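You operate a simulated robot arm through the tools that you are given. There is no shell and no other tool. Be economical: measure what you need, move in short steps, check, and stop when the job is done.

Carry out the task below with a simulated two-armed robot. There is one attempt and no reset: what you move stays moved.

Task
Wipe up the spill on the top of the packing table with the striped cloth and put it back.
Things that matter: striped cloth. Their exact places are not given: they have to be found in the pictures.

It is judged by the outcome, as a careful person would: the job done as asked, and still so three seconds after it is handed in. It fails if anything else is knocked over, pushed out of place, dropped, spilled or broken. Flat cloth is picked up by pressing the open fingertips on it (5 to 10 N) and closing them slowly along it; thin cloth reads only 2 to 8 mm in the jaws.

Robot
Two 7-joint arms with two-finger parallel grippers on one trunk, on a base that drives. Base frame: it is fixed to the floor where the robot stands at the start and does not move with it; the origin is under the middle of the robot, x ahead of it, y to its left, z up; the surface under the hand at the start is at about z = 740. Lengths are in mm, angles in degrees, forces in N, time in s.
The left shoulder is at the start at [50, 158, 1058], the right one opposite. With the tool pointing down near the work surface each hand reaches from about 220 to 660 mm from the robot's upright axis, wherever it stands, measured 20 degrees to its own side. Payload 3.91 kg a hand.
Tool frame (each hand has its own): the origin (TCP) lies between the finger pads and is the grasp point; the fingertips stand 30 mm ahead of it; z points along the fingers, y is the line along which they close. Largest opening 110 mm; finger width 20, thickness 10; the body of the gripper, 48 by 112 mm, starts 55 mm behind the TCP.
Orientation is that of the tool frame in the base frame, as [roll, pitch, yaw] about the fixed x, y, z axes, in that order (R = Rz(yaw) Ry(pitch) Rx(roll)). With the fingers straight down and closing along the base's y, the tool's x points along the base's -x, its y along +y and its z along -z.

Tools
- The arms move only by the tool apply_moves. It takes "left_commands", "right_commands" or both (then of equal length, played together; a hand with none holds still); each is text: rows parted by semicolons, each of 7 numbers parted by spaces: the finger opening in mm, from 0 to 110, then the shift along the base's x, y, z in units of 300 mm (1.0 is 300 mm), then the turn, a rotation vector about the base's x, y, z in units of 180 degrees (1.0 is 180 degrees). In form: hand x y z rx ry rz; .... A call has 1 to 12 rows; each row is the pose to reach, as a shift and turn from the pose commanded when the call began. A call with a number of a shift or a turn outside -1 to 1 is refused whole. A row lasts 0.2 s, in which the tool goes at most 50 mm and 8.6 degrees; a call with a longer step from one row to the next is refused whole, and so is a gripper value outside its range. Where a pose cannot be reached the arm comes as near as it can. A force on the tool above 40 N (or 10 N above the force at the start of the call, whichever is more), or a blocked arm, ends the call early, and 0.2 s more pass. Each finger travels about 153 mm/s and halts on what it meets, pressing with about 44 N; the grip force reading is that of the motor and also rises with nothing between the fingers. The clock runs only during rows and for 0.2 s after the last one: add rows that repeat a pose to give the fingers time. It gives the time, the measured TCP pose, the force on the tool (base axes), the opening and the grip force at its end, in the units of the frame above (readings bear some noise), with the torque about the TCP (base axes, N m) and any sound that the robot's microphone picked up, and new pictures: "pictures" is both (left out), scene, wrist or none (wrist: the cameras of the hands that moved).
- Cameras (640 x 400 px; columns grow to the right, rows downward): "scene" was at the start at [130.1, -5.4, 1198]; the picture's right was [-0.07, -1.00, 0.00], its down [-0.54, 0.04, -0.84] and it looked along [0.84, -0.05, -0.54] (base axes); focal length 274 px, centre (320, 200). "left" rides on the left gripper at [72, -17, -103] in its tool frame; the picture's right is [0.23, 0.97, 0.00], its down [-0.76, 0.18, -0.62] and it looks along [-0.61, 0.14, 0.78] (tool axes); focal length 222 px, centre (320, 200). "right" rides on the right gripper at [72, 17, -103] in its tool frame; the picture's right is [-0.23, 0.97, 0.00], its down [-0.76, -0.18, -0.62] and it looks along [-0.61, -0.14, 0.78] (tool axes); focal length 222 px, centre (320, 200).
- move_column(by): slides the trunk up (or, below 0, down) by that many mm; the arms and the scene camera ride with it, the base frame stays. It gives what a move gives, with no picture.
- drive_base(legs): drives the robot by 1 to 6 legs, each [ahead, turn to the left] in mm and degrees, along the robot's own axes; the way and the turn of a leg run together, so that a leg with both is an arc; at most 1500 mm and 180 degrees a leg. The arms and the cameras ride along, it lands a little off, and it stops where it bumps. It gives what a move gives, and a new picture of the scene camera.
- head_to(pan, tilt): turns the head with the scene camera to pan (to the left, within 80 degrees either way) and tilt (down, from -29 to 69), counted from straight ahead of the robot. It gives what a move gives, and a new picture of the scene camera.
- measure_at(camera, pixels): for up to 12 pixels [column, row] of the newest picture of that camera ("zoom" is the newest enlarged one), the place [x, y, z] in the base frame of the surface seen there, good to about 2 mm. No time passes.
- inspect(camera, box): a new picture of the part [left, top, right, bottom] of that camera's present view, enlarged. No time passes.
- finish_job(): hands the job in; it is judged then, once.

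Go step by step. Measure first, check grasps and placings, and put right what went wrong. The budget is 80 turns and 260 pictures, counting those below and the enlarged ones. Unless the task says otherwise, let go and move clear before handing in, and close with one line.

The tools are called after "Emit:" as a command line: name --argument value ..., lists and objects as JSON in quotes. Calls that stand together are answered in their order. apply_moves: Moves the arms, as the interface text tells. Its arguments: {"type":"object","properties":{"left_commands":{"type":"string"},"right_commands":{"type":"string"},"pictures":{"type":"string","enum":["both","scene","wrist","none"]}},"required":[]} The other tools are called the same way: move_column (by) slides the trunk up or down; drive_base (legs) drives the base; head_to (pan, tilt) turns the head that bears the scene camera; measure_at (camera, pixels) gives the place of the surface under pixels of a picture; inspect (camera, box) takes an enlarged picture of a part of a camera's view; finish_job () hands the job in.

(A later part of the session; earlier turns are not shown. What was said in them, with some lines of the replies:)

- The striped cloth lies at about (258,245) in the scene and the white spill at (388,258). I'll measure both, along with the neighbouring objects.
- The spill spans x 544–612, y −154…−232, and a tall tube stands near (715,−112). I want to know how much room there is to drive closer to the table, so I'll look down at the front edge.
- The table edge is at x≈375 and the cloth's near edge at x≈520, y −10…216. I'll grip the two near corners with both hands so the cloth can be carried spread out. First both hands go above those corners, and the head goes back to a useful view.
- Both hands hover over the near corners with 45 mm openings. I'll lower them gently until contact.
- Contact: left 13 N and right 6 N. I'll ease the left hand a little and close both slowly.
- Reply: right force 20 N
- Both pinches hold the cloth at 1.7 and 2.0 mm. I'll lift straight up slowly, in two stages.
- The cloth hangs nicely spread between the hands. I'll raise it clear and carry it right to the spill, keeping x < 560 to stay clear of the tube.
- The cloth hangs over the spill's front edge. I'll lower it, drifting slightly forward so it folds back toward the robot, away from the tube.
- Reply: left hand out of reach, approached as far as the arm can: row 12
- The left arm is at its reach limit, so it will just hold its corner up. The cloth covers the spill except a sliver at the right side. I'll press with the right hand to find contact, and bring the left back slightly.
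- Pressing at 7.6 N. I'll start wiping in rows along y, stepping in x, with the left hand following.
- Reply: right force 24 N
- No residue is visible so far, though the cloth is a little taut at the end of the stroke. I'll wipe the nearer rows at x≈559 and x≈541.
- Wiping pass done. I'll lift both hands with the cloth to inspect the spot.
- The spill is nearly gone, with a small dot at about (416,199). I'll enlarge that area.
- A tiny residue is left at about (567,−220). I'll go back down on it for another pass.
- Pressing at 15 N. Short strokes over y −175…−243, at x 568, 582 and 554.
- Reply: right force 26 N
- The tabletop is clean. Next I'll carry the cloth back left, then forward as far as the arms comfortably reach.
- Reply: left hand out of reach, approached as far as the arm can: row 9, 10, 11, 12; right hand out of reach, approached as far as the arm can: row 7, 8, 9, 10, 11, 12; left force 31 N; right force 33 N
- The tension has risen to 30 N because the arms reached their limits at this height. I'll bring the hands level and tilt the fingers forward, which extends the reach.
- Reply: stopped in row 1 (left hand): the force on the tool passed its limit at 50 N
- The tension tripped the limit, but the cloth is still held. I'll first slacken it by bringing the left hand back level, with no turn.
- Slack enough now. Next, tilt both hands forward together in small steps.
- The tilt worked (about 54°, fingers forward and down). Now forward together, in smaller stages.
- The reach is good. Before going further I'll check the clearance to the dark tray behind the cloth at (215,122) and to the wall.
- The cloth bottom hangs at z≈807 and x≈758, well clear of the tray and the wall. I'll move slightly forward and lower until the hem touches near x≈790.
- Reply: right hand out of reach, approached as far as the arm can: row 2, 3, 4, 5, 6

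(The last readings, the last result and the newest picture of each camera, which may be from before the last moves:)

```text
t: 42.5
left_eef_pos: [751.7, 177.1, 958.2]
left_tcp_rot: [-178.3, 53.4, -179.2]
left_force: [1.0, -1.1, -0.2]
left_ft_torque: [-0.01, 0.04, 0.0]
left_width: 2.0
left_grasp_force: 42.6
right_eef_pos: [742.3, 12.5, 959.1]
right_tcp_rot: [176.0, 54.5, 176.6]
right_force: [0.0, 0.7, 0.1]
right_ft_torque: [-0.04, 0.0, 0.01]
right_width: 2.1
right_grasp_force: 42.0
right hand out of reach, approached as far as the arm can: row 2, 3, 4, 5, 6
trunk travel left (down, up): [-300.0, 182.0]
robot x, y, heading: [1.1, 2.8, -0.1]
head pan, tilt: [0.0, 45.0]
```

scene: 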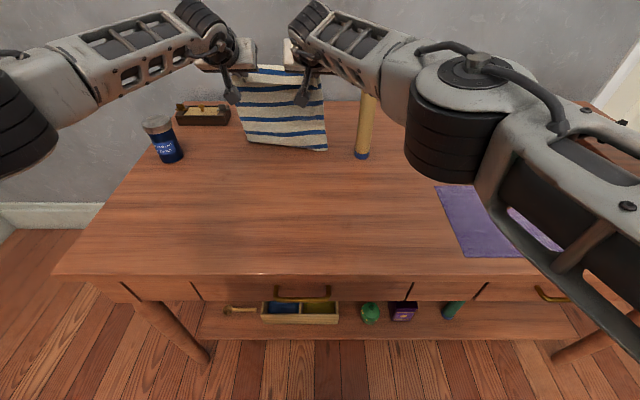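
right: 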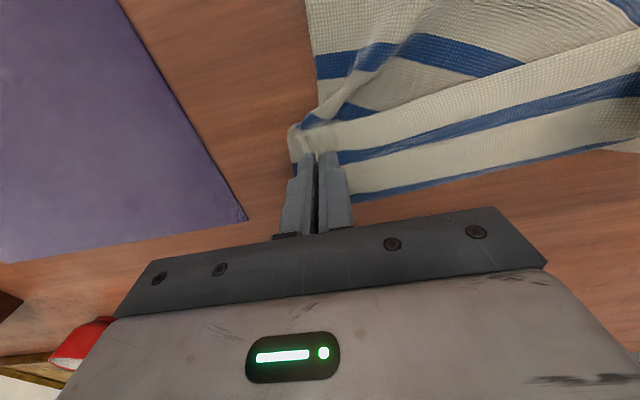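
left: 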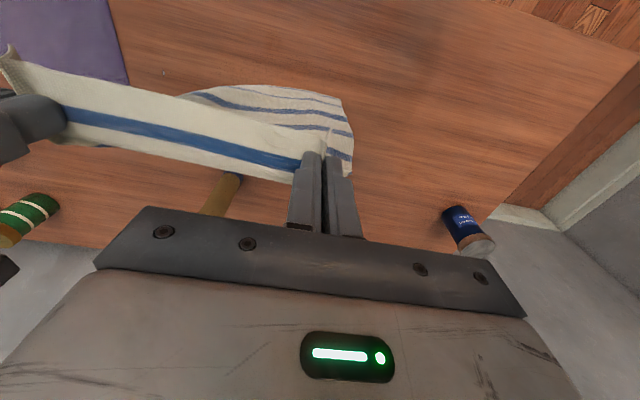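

The right forearm is in front of the tube in the picture, but it sits nearer the robot (x<640). I'll measure the hem.

Emit:
measure_at --camera "scene" --pixels '[[250, 142], [290, 146], [325, 150], [290, 125], [290, 105], [242, 100]]'

Emit:
inspect --camera "scene" --box '[180, 40, 420, 190]'

```text
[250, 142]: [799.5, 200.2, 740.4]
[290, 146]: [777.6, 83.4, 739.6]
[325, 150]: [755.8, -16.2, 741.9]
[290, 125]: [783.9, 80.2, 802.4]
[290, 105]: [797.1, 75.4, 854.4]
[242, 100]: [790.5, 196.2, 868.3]
```

```text
2.67 times, centred on (300, 115) of scene
```

zoom: 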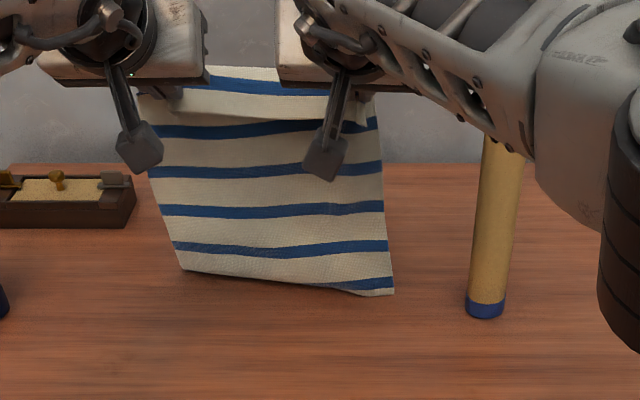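

The hem rests at (800,200)…(756,−16), bowed slightly forward. I'll draw the hands back and down along an arc so the cloth lays flat, untilting as I go.

Emit:
apply_moves --right_commands "0 -.023 0 0 0 .01 0;0 -.08 0 -.015 0 .03 0;0 -.14 0 -.037 0 .05 0;0 -.20 0 -.065 0 .075 0;0 -.257 0 -.097 0 .10 0;0 -.31 0 -.132 0 .125 0;0 -.357 0 -.17 0 .15 0;0 -.40 0 -.212 0 .175 0;0 -.44 0 -.257 0 .20 0;0 -.44 0 -.257 0 .20 0" --left_commands "0 -.057 0 0 0 .01 0;0 -.115 0 -.015 0 .03 0;0 -.173 0 -.037 0 .05 0;0 -.233 0 -.065 0 .075 0;0 -.29 0 -.097 0 .10 0;0 -.343 0 -.132 0 .125 0;0 -.39 0 -.17 0 .15 0;0 -.433 0 -.212 0 .175 0;0 -.473 0 -.257 0 .20 0;0 -.473 0 -.257 0 .20 0" --pictures "scene"

Emit:
inspect --camera "scene" --box '[180, 80, 420, 230]'

```text
t: 44.6
left_eef_pos: [611.7, 178.1, 880.1]
left_tcp_rot: [-178.7, 17.3, -179.4]
left_force: [0.0, -1.1, -0.5]
left_ft_torque: [0.0, 0.02, 0.0]
left_width: 2.2
left_grasp_force: 41.9
right_eef_pos: [610.8, 13.4, 882.2]
right_tcp_rot: [178.1, 18.4, 177.8]
right_force: [0.3, 0.1, -0.9]
right_ft_torque: [-0.01, 0.02, 0.02]
right_width: 1.9
right_grasp_force: 41.9
trunk travel left (down, up): [-300.0, 182.0]
robot x, y, heading: [-1.7, 2.2, -0.1]
head pan, tilt: [0.0, 45.0]
```

scene: 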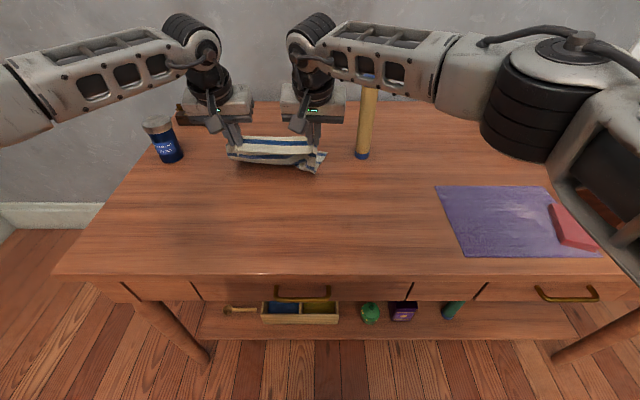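

```text
2.67 times, centred on (300, 155) of scene
```

zoom: 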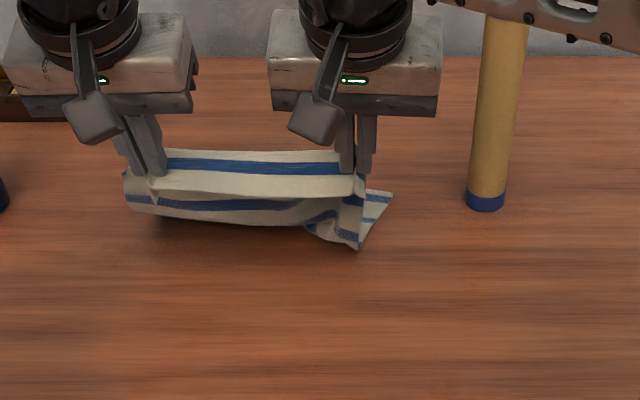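

The right corner of the hem tucked under because I lowered too far before drawing back. I'll lift again and redo it from a higher touch point.

Emit:
apply_moves --right_commands "0 0 0 .08 0 -.01 0;0 .02 0 .16 0 -.03 0;0 .05 0 .24 0 -.06 0;0 .10 0 .32 0 -.09 0;0 .16 0 .39 0 -.12 0;0 .22 0 .42 0 -.15 0;0 .28 0 .42 0 -.18 0;0 .34 0 .42 0 -.20 0;0 .40 0 .42 0 -.20 0;0 .42 0 .42 0 -.20 0;0 .42 0 .42 0 -.20 0" --left_commands "0 0 0 .08 0 -.01 0;0 .02 0 .16 0 -.03 0;0 .05 0 .24 0 -.06 0;0 .10 0 .32 0 -.09 0;0 .16 0 .39 0 -.12 0;0 .22 0 .42 0 -.15 0;0 .28 0 .42 0 -.18 0;0 .34 0 .42 0 -.20 0;0 .40 0 .42 0 -.20 0;0 .42 0 .42 0 -.20 0;0 .42 0 .42 0 -.20 0" --pictures "scene"

Emit:
inspect --camera "scene" --box '[180, 40, 420, 190]'

```text
t: 47.0
left_eef_pos: [737.0, 178.0, 1004.6]
left_tcp_rot: [-178.1, 53.4, -179.3]
left_force: [-0.4, 0.0, -0.2]
left_ft_torque: [0.02, -0.05, -0.01]
left_width: 1.9
left_grasp_force: 42.1
right_eef_pos: [738.1, 12.5, 1007.8]
right_tcp_rot: [176.1, 54.5, 176.6]
right_force: [-0.8, -0.1, -0.2]
right_ft_torque: [0.02, 0.02, 0.02]
right_width: 2.1
right_grasp_force: 41.9
trunk travel left (down, up): [-300.0, 182.0]
robot x, y, heading: [2.3, -3.0, 0.1]
head pan, tilt: [0.0, 45.0]
```

scene: 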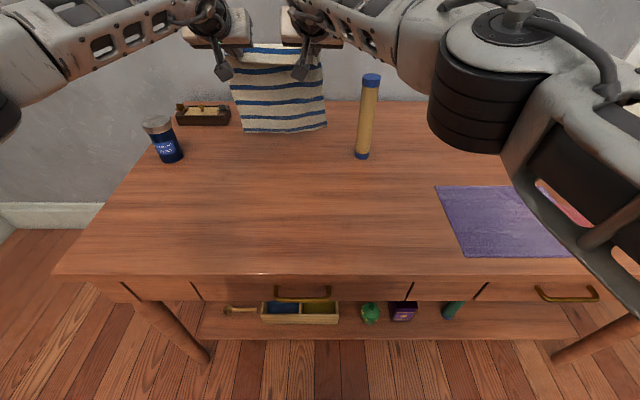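

```text
2.67 times, centred on (300, 115) of scene
```

zoom: 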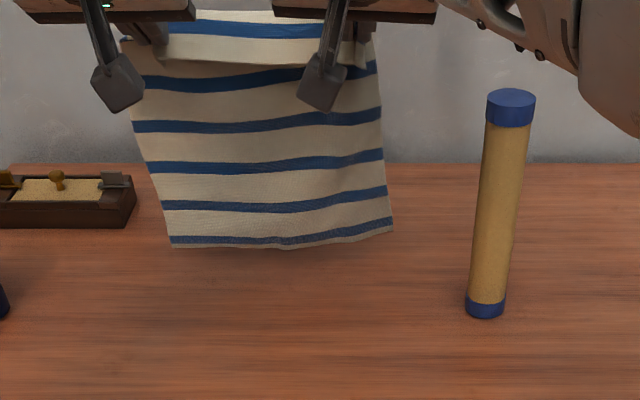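

The cloth hangs flat again. I'll measure the hem.

Emit:
measure_at --camera "zoom" --pixels '[[176, 243], [285, 245], [388, 225], [250, 160], [250, 80], [200, 50]]'

```text
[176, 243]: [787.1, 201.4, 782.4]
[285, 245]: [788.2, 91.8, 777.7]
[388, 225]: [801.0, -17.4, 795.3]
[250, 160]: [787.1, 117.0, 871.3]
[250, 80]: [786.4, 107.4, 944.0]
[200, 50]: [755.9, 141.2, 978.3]
```

The hem hangs at z≈782 and x≈790. This time I'll start drawing back as it touches, keeping the cloth taut along the arc.

Emit:
apply_moves --right_commands "0 -.01 0 -.053 0 0 0;0 -.027 0 -.093 0 0 0;0 -.06 0 -.12 0 0 0;0 -.127 0 -.133 0 .03 0;0 -.193 0 -.153 0 .06 0;0 -.26 0 -.187 0 .09 0;0 -.327 0 -.233 0 .12 0;0 -.393 0 -.293 0 .15 0;0 -.467 0 -.367 0 .18 0;0 -.527 0 -.447 0 .21 0;0 -.577 0 -.533 0 .24 0;0 -.62 0 -.627 0 .27 0" --left_commands "0 -.01 0 -.053 0 0 0;0 -.027 0 -.093 0 0 0;0 -.06 0 -.12 0 0 0;0 -.127 0 -.133 0 .03 0;0 -.193 0 -.153 0 .06 0;0 -.26 0 -.187 0 .09 0;0 -.327 0 -.233 0 .12 0;0 -.393 0 -.293 0 .15 0;0 -.467 0 -.367 0 .18 0;0 -.527 0 -.447 0 .21 0;0 -.577 0 -.533 0 .24 0;0 -.62 0 -.627 0 .27 0" --pictures "scene"

Emit:
inspect --camera "scene" --box '[180, 80, 420, 230]'

```text
t: 49.6
left_eef_pos: [550.8, 176.8, 818.0]
left_tcp_rot: [-178.7, 4.7, -179.7]
left_force: [-0.2, -0.3, 0.2]
left_ft_torque: [-0.02, -0.01, 0.0]
left_width: 1.9
left_grasp_force: 41.6
right_eef_pos: [551.8, 12.6, 820.4]
right_tcp_rot: [178.6, 5.8, 177.9]
right_force: [0.4, 0.3, 0.9]
right_ft_torque: [0.0, 0.01, 0.01]
right_width: 1.9
right_grasp_force: 42.5
trunk travel left (down, up): [-300.0, 182.0]
robot x, y, heading: [-1.3, 1.5, -0.1]
head pan, tilt: [0.0, 45.0]
```

scene: 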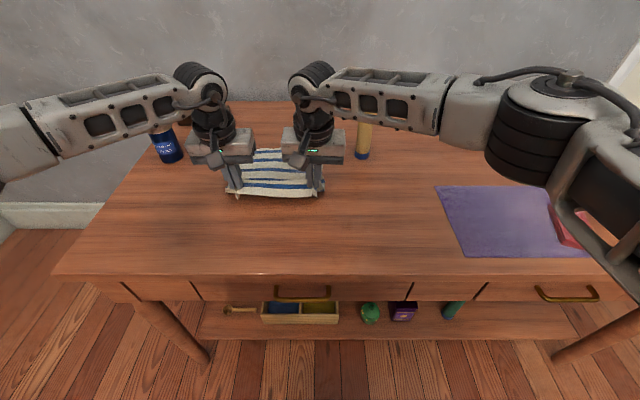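

```text
2.67 times, centred on (300, 155) of scene
```

zoom: 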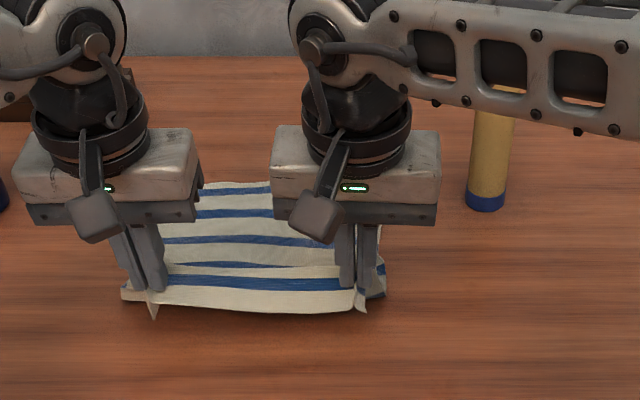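

The cloth now lies flat ahead of the hands. I'll lower the last bit, pull slightly taut, and measure the hem.

Emit:
apply_moves --right_commands "0 -.02 0 -.05 0 .01 0;0 -.04 0 -.10 0 .02 0;0 -.05 0 -.135 0 .03 0;0 -.05 0 -.148 0 .03 0" --left_commands "0 -.02 0 -.05 0 .01 0;0 -.04 0 -.10 0 .02 0;0 -.05 0 -.13 0 .025 0;0 -.05 0 -.141 0 .025 0" --pictures "both"

Emit:
measure_at --camera "scene" --pixels '[[265, 149], [270, 152], [280, 152], [280, 155], [275, 165], [310, 196], [236, 192]]'

```text
t: 50.6
left_eef_pos: [535.8, 177.8, 776.2]
left_tcp_rot: [-178.8, 0.3, -179.5]
left_force: [-0.8, -0.1, -0.8]
left_ft_torque: [-0.01, 0.0, 0.0]
left_width: 2.3
left_grasp_force: 41.2
right_eef_pos: [535.6, 14.5, 775.7]
right_tcp_rot: [178.8, 0.4, 178.1]
right_force: [0.0, 0.6, -0.6]
right_ft_torque: [0.02, 0.0, 0.02]
right_width: 2.2
right_grasp_force: 41.6
trunk travel left (down, up): [-300.0, 182.0]
robot x, y, heading: [1.3, 0.2, 0.0]
head pan, tilt: [0.0, 45.0]
```

scene: 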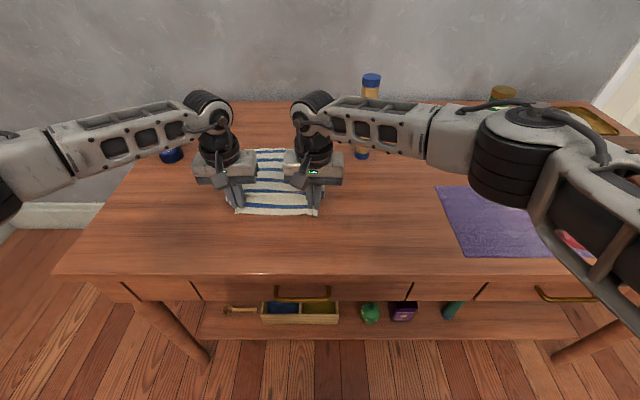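
right: 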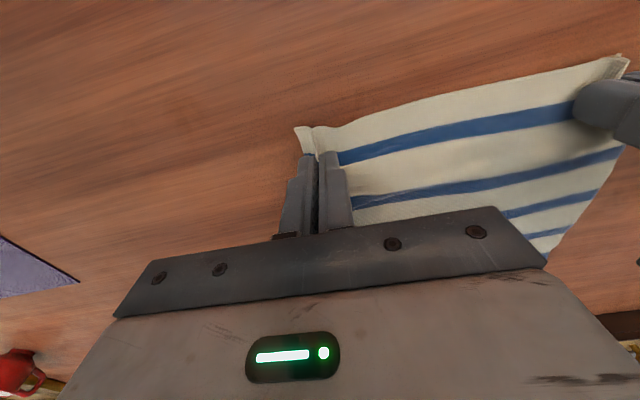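
left: 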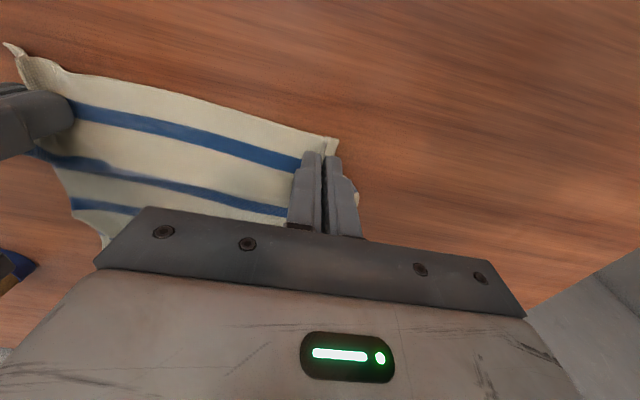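

```text
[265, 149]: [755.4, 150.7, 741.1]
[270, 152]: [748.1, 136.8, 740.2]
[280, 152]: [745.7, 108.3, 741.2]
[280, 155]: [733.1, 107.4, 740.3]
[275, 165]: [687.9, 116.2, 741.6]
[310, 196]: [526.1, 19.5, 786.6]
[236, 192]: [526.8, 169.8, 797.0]
```

The far edge is at x≈755–760, close to the original place. I'll lower to touch and open the fingers slowly so the folds spread out, then lift away.

Emit:
apply_moves --right_commands "0 0 0 -.012 0 0 0;5 0 0 -.012 0 0 0;12 0 0 -.01 0 0 0;20 0 0 -.01 0 0 0;28 0 0 -.01 0 0 0;36 0 0 -.01 0 0 0;44 0 0 -.01 0 0 0;44 0 0 -.005 0 0 0;44 0 0 .02 0 0 0;44 0 0 .1 0 0 0;44 0 0 .2 0 0 0;44 0 0 .3 0 0 0" --left_commands "0 0 0 -.012 0 0 0;5 0 0 -.012 0 0 0;12 0 0 -.01 0 0 0;20 0 0 -.01 0 0 0;28 0 0 -.01 0 0 0;36 0 0 -.01 0 0 0;44 0 0 -.01 0 0 0;44 0 0 -.005 0 0 0;44 0 0 .02 0 0 0;44 0 0 .1 0 0 0;44 0 0 .2 0 0 0;44 0 0 .3 0 0 0" --pictures "both"

```text
t: 53.2
left_eef_pos: [533.8, 176.4, 867.5]
left_tcp_rot: [-178.9, 0.3, -179.5]
left_force: [0.2, -0.5, -0.1]
left_ft_torque: [0.06, 0.0, 0.01]
left_width: 44.0
left_grasp_force: 0.0
right_eef_pos: [536.3, 13.3, 865.9]
right_tcp_rot: [178.9, 0.5, 177.9]
right_force: [-0.3, -0.3, -0.6]
right_ft_torque: [0.03, 0.02, -0.01]
right_width: 44.1
right_grasp_force: 0.1
trunk travel left (down, up): [-300.0, 182.0]
robot x, y, heading: [-0.9, -1.6, -0.0]
head pan, tilt: [0.0, 45.0]
```

scene: 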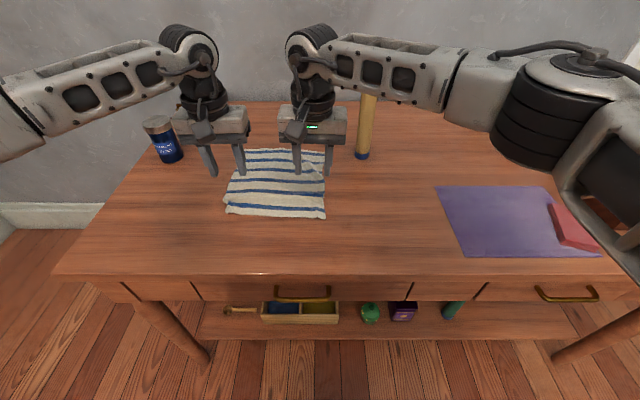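
right: 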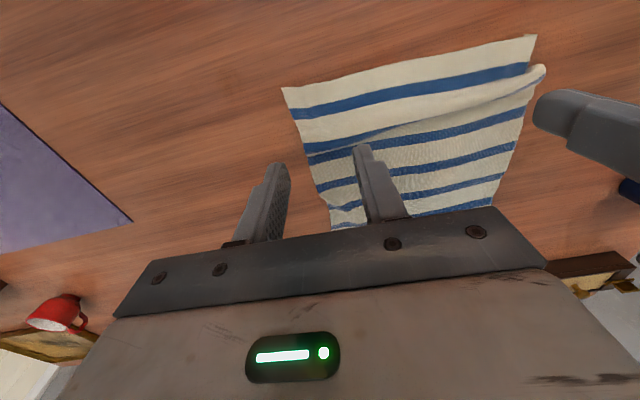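
left: 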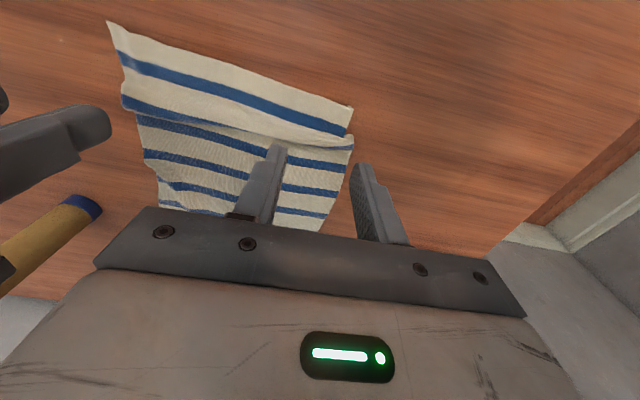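

Released, and the cloth lies nearly flat in its old place. I'll retreat the hands to about their start poses and check the whole table.

Emit:
apply_moves --right_commands "60 -.03 0 .08 0 0 0;80 -.06 -.08 .16 0 0 0;100 -.1 -.18 .2 0 0 0;110 -.13 -.3 .22 0 0 0;110 -.15 -.42 .22 0 0 0;110 -.17 -.54 .22 0 0 0;110 -.18 -.66 .22 0 0 0;110 -.19 -.78 .22 0 0 0;110 -.19 -.78 .22 0 0 0" --left_commands "44 -.06 0 .08 0 0 0;44 -.12 .04 .16 0 0 0;44 -.18 .08 .24 0 0 0;60 -.24 .12 .3 0 0 0;80 -.3 .16 .33 0 0 0;110 -.33 .2 .33 0 0 0;110 -.33 .2 .33 0 0 0;110 -.33 .2 .33 0 0 0;110 -.33 .2 .33 0 0 0" --pictures "none"

Emit:
head_to --pan -3.7 --tilt 32.9

Emit:
inspect --camera "scene" --box '[180, 180, 500, 340]'

```text
t: 55.2
left_eef_pos: [436.7, 237.8, 965.6]
left_tcp_rot: [-178.7, 0.3, -179.5]
left_force: [0.9, -0.5, -0.4]
left_ft_torque: [0.01, 0.02, 0.0]
left_width: 110.1
left_grasp_force: 0.1
right_eef_pos: [478.7, -221.8, 930.1]
right_tcp_rot: [178.8, 0.5, 178.1]
right_force: [-0.1, 0.4, 0.2]
right_ft_torque: [0.01, -0.02, -0.04]
right_width: 109.9
right_grasp_force: 0.0
trunk travel left (down, up): [-300.0, 182.0]
robot x, y, heading: [1.9, -3.2, -0.1]
head pan, tilt: [0.0, 45.0]
```

```text
t: 56.0
left_eef_pos: [435.4, 237.8, 966.2]
left_tcp_rot: [-178.7, 0.3, -179.6]
left_force: [-0.5, -0.4, 0.0]
left_ft_torque: [-0.01, 0.03, -0.02]
left_width: 110.1
left_grasp_force: 0.0
right_eef_pos: [478.0, -220.1, 930.8]
right_tcp_rot: [178.8, 0.4, 178.0]
right_force: [0.5, 0.1, -0.2]
right_ft_torque: [0.01, -0.02, 0.04]
right_width: 110.0
right_grasp_force: 0.0
trunk travel left (down, up): [-300.0, 182.0]
robot x, y, heading: [0.1, -0.2, 0.2]
head pan, tilt: [-3.7, 32.9]
```

scene: 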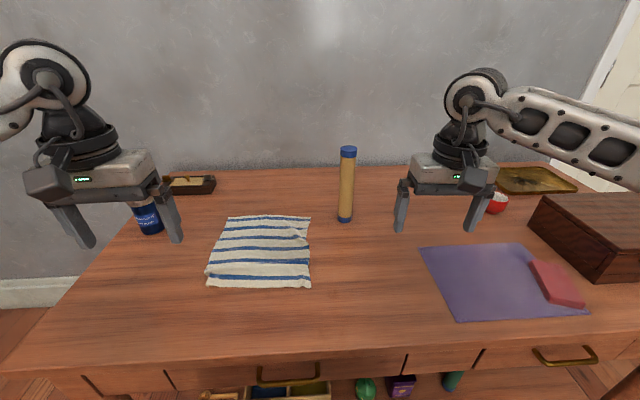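

```text
2.00 times, centred on (340, 260) of scene
```

zoom: 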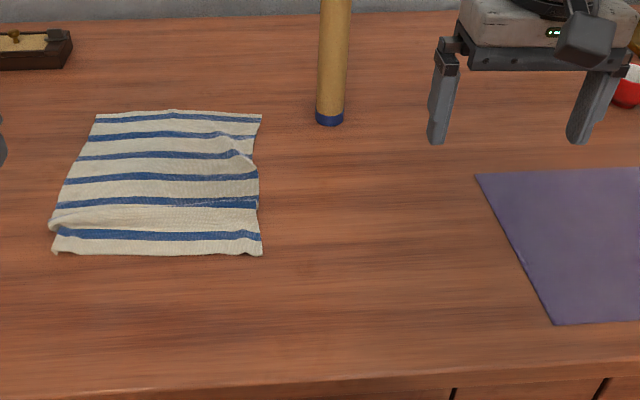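

The spill is gone, and the cloth lies nearly flat within about 30 mm of its original spot. The tube, mat and other objects haven't moved, and both hands are clear, so I'm handing it in.

Emit:
finish_job

```text
The job is handed in.
```

I wiped the spill off the packing table with the striped cloth and laid the cloth back, nearly flat, within about 30 mm of where it started; nothing else looked moved in the final picture.
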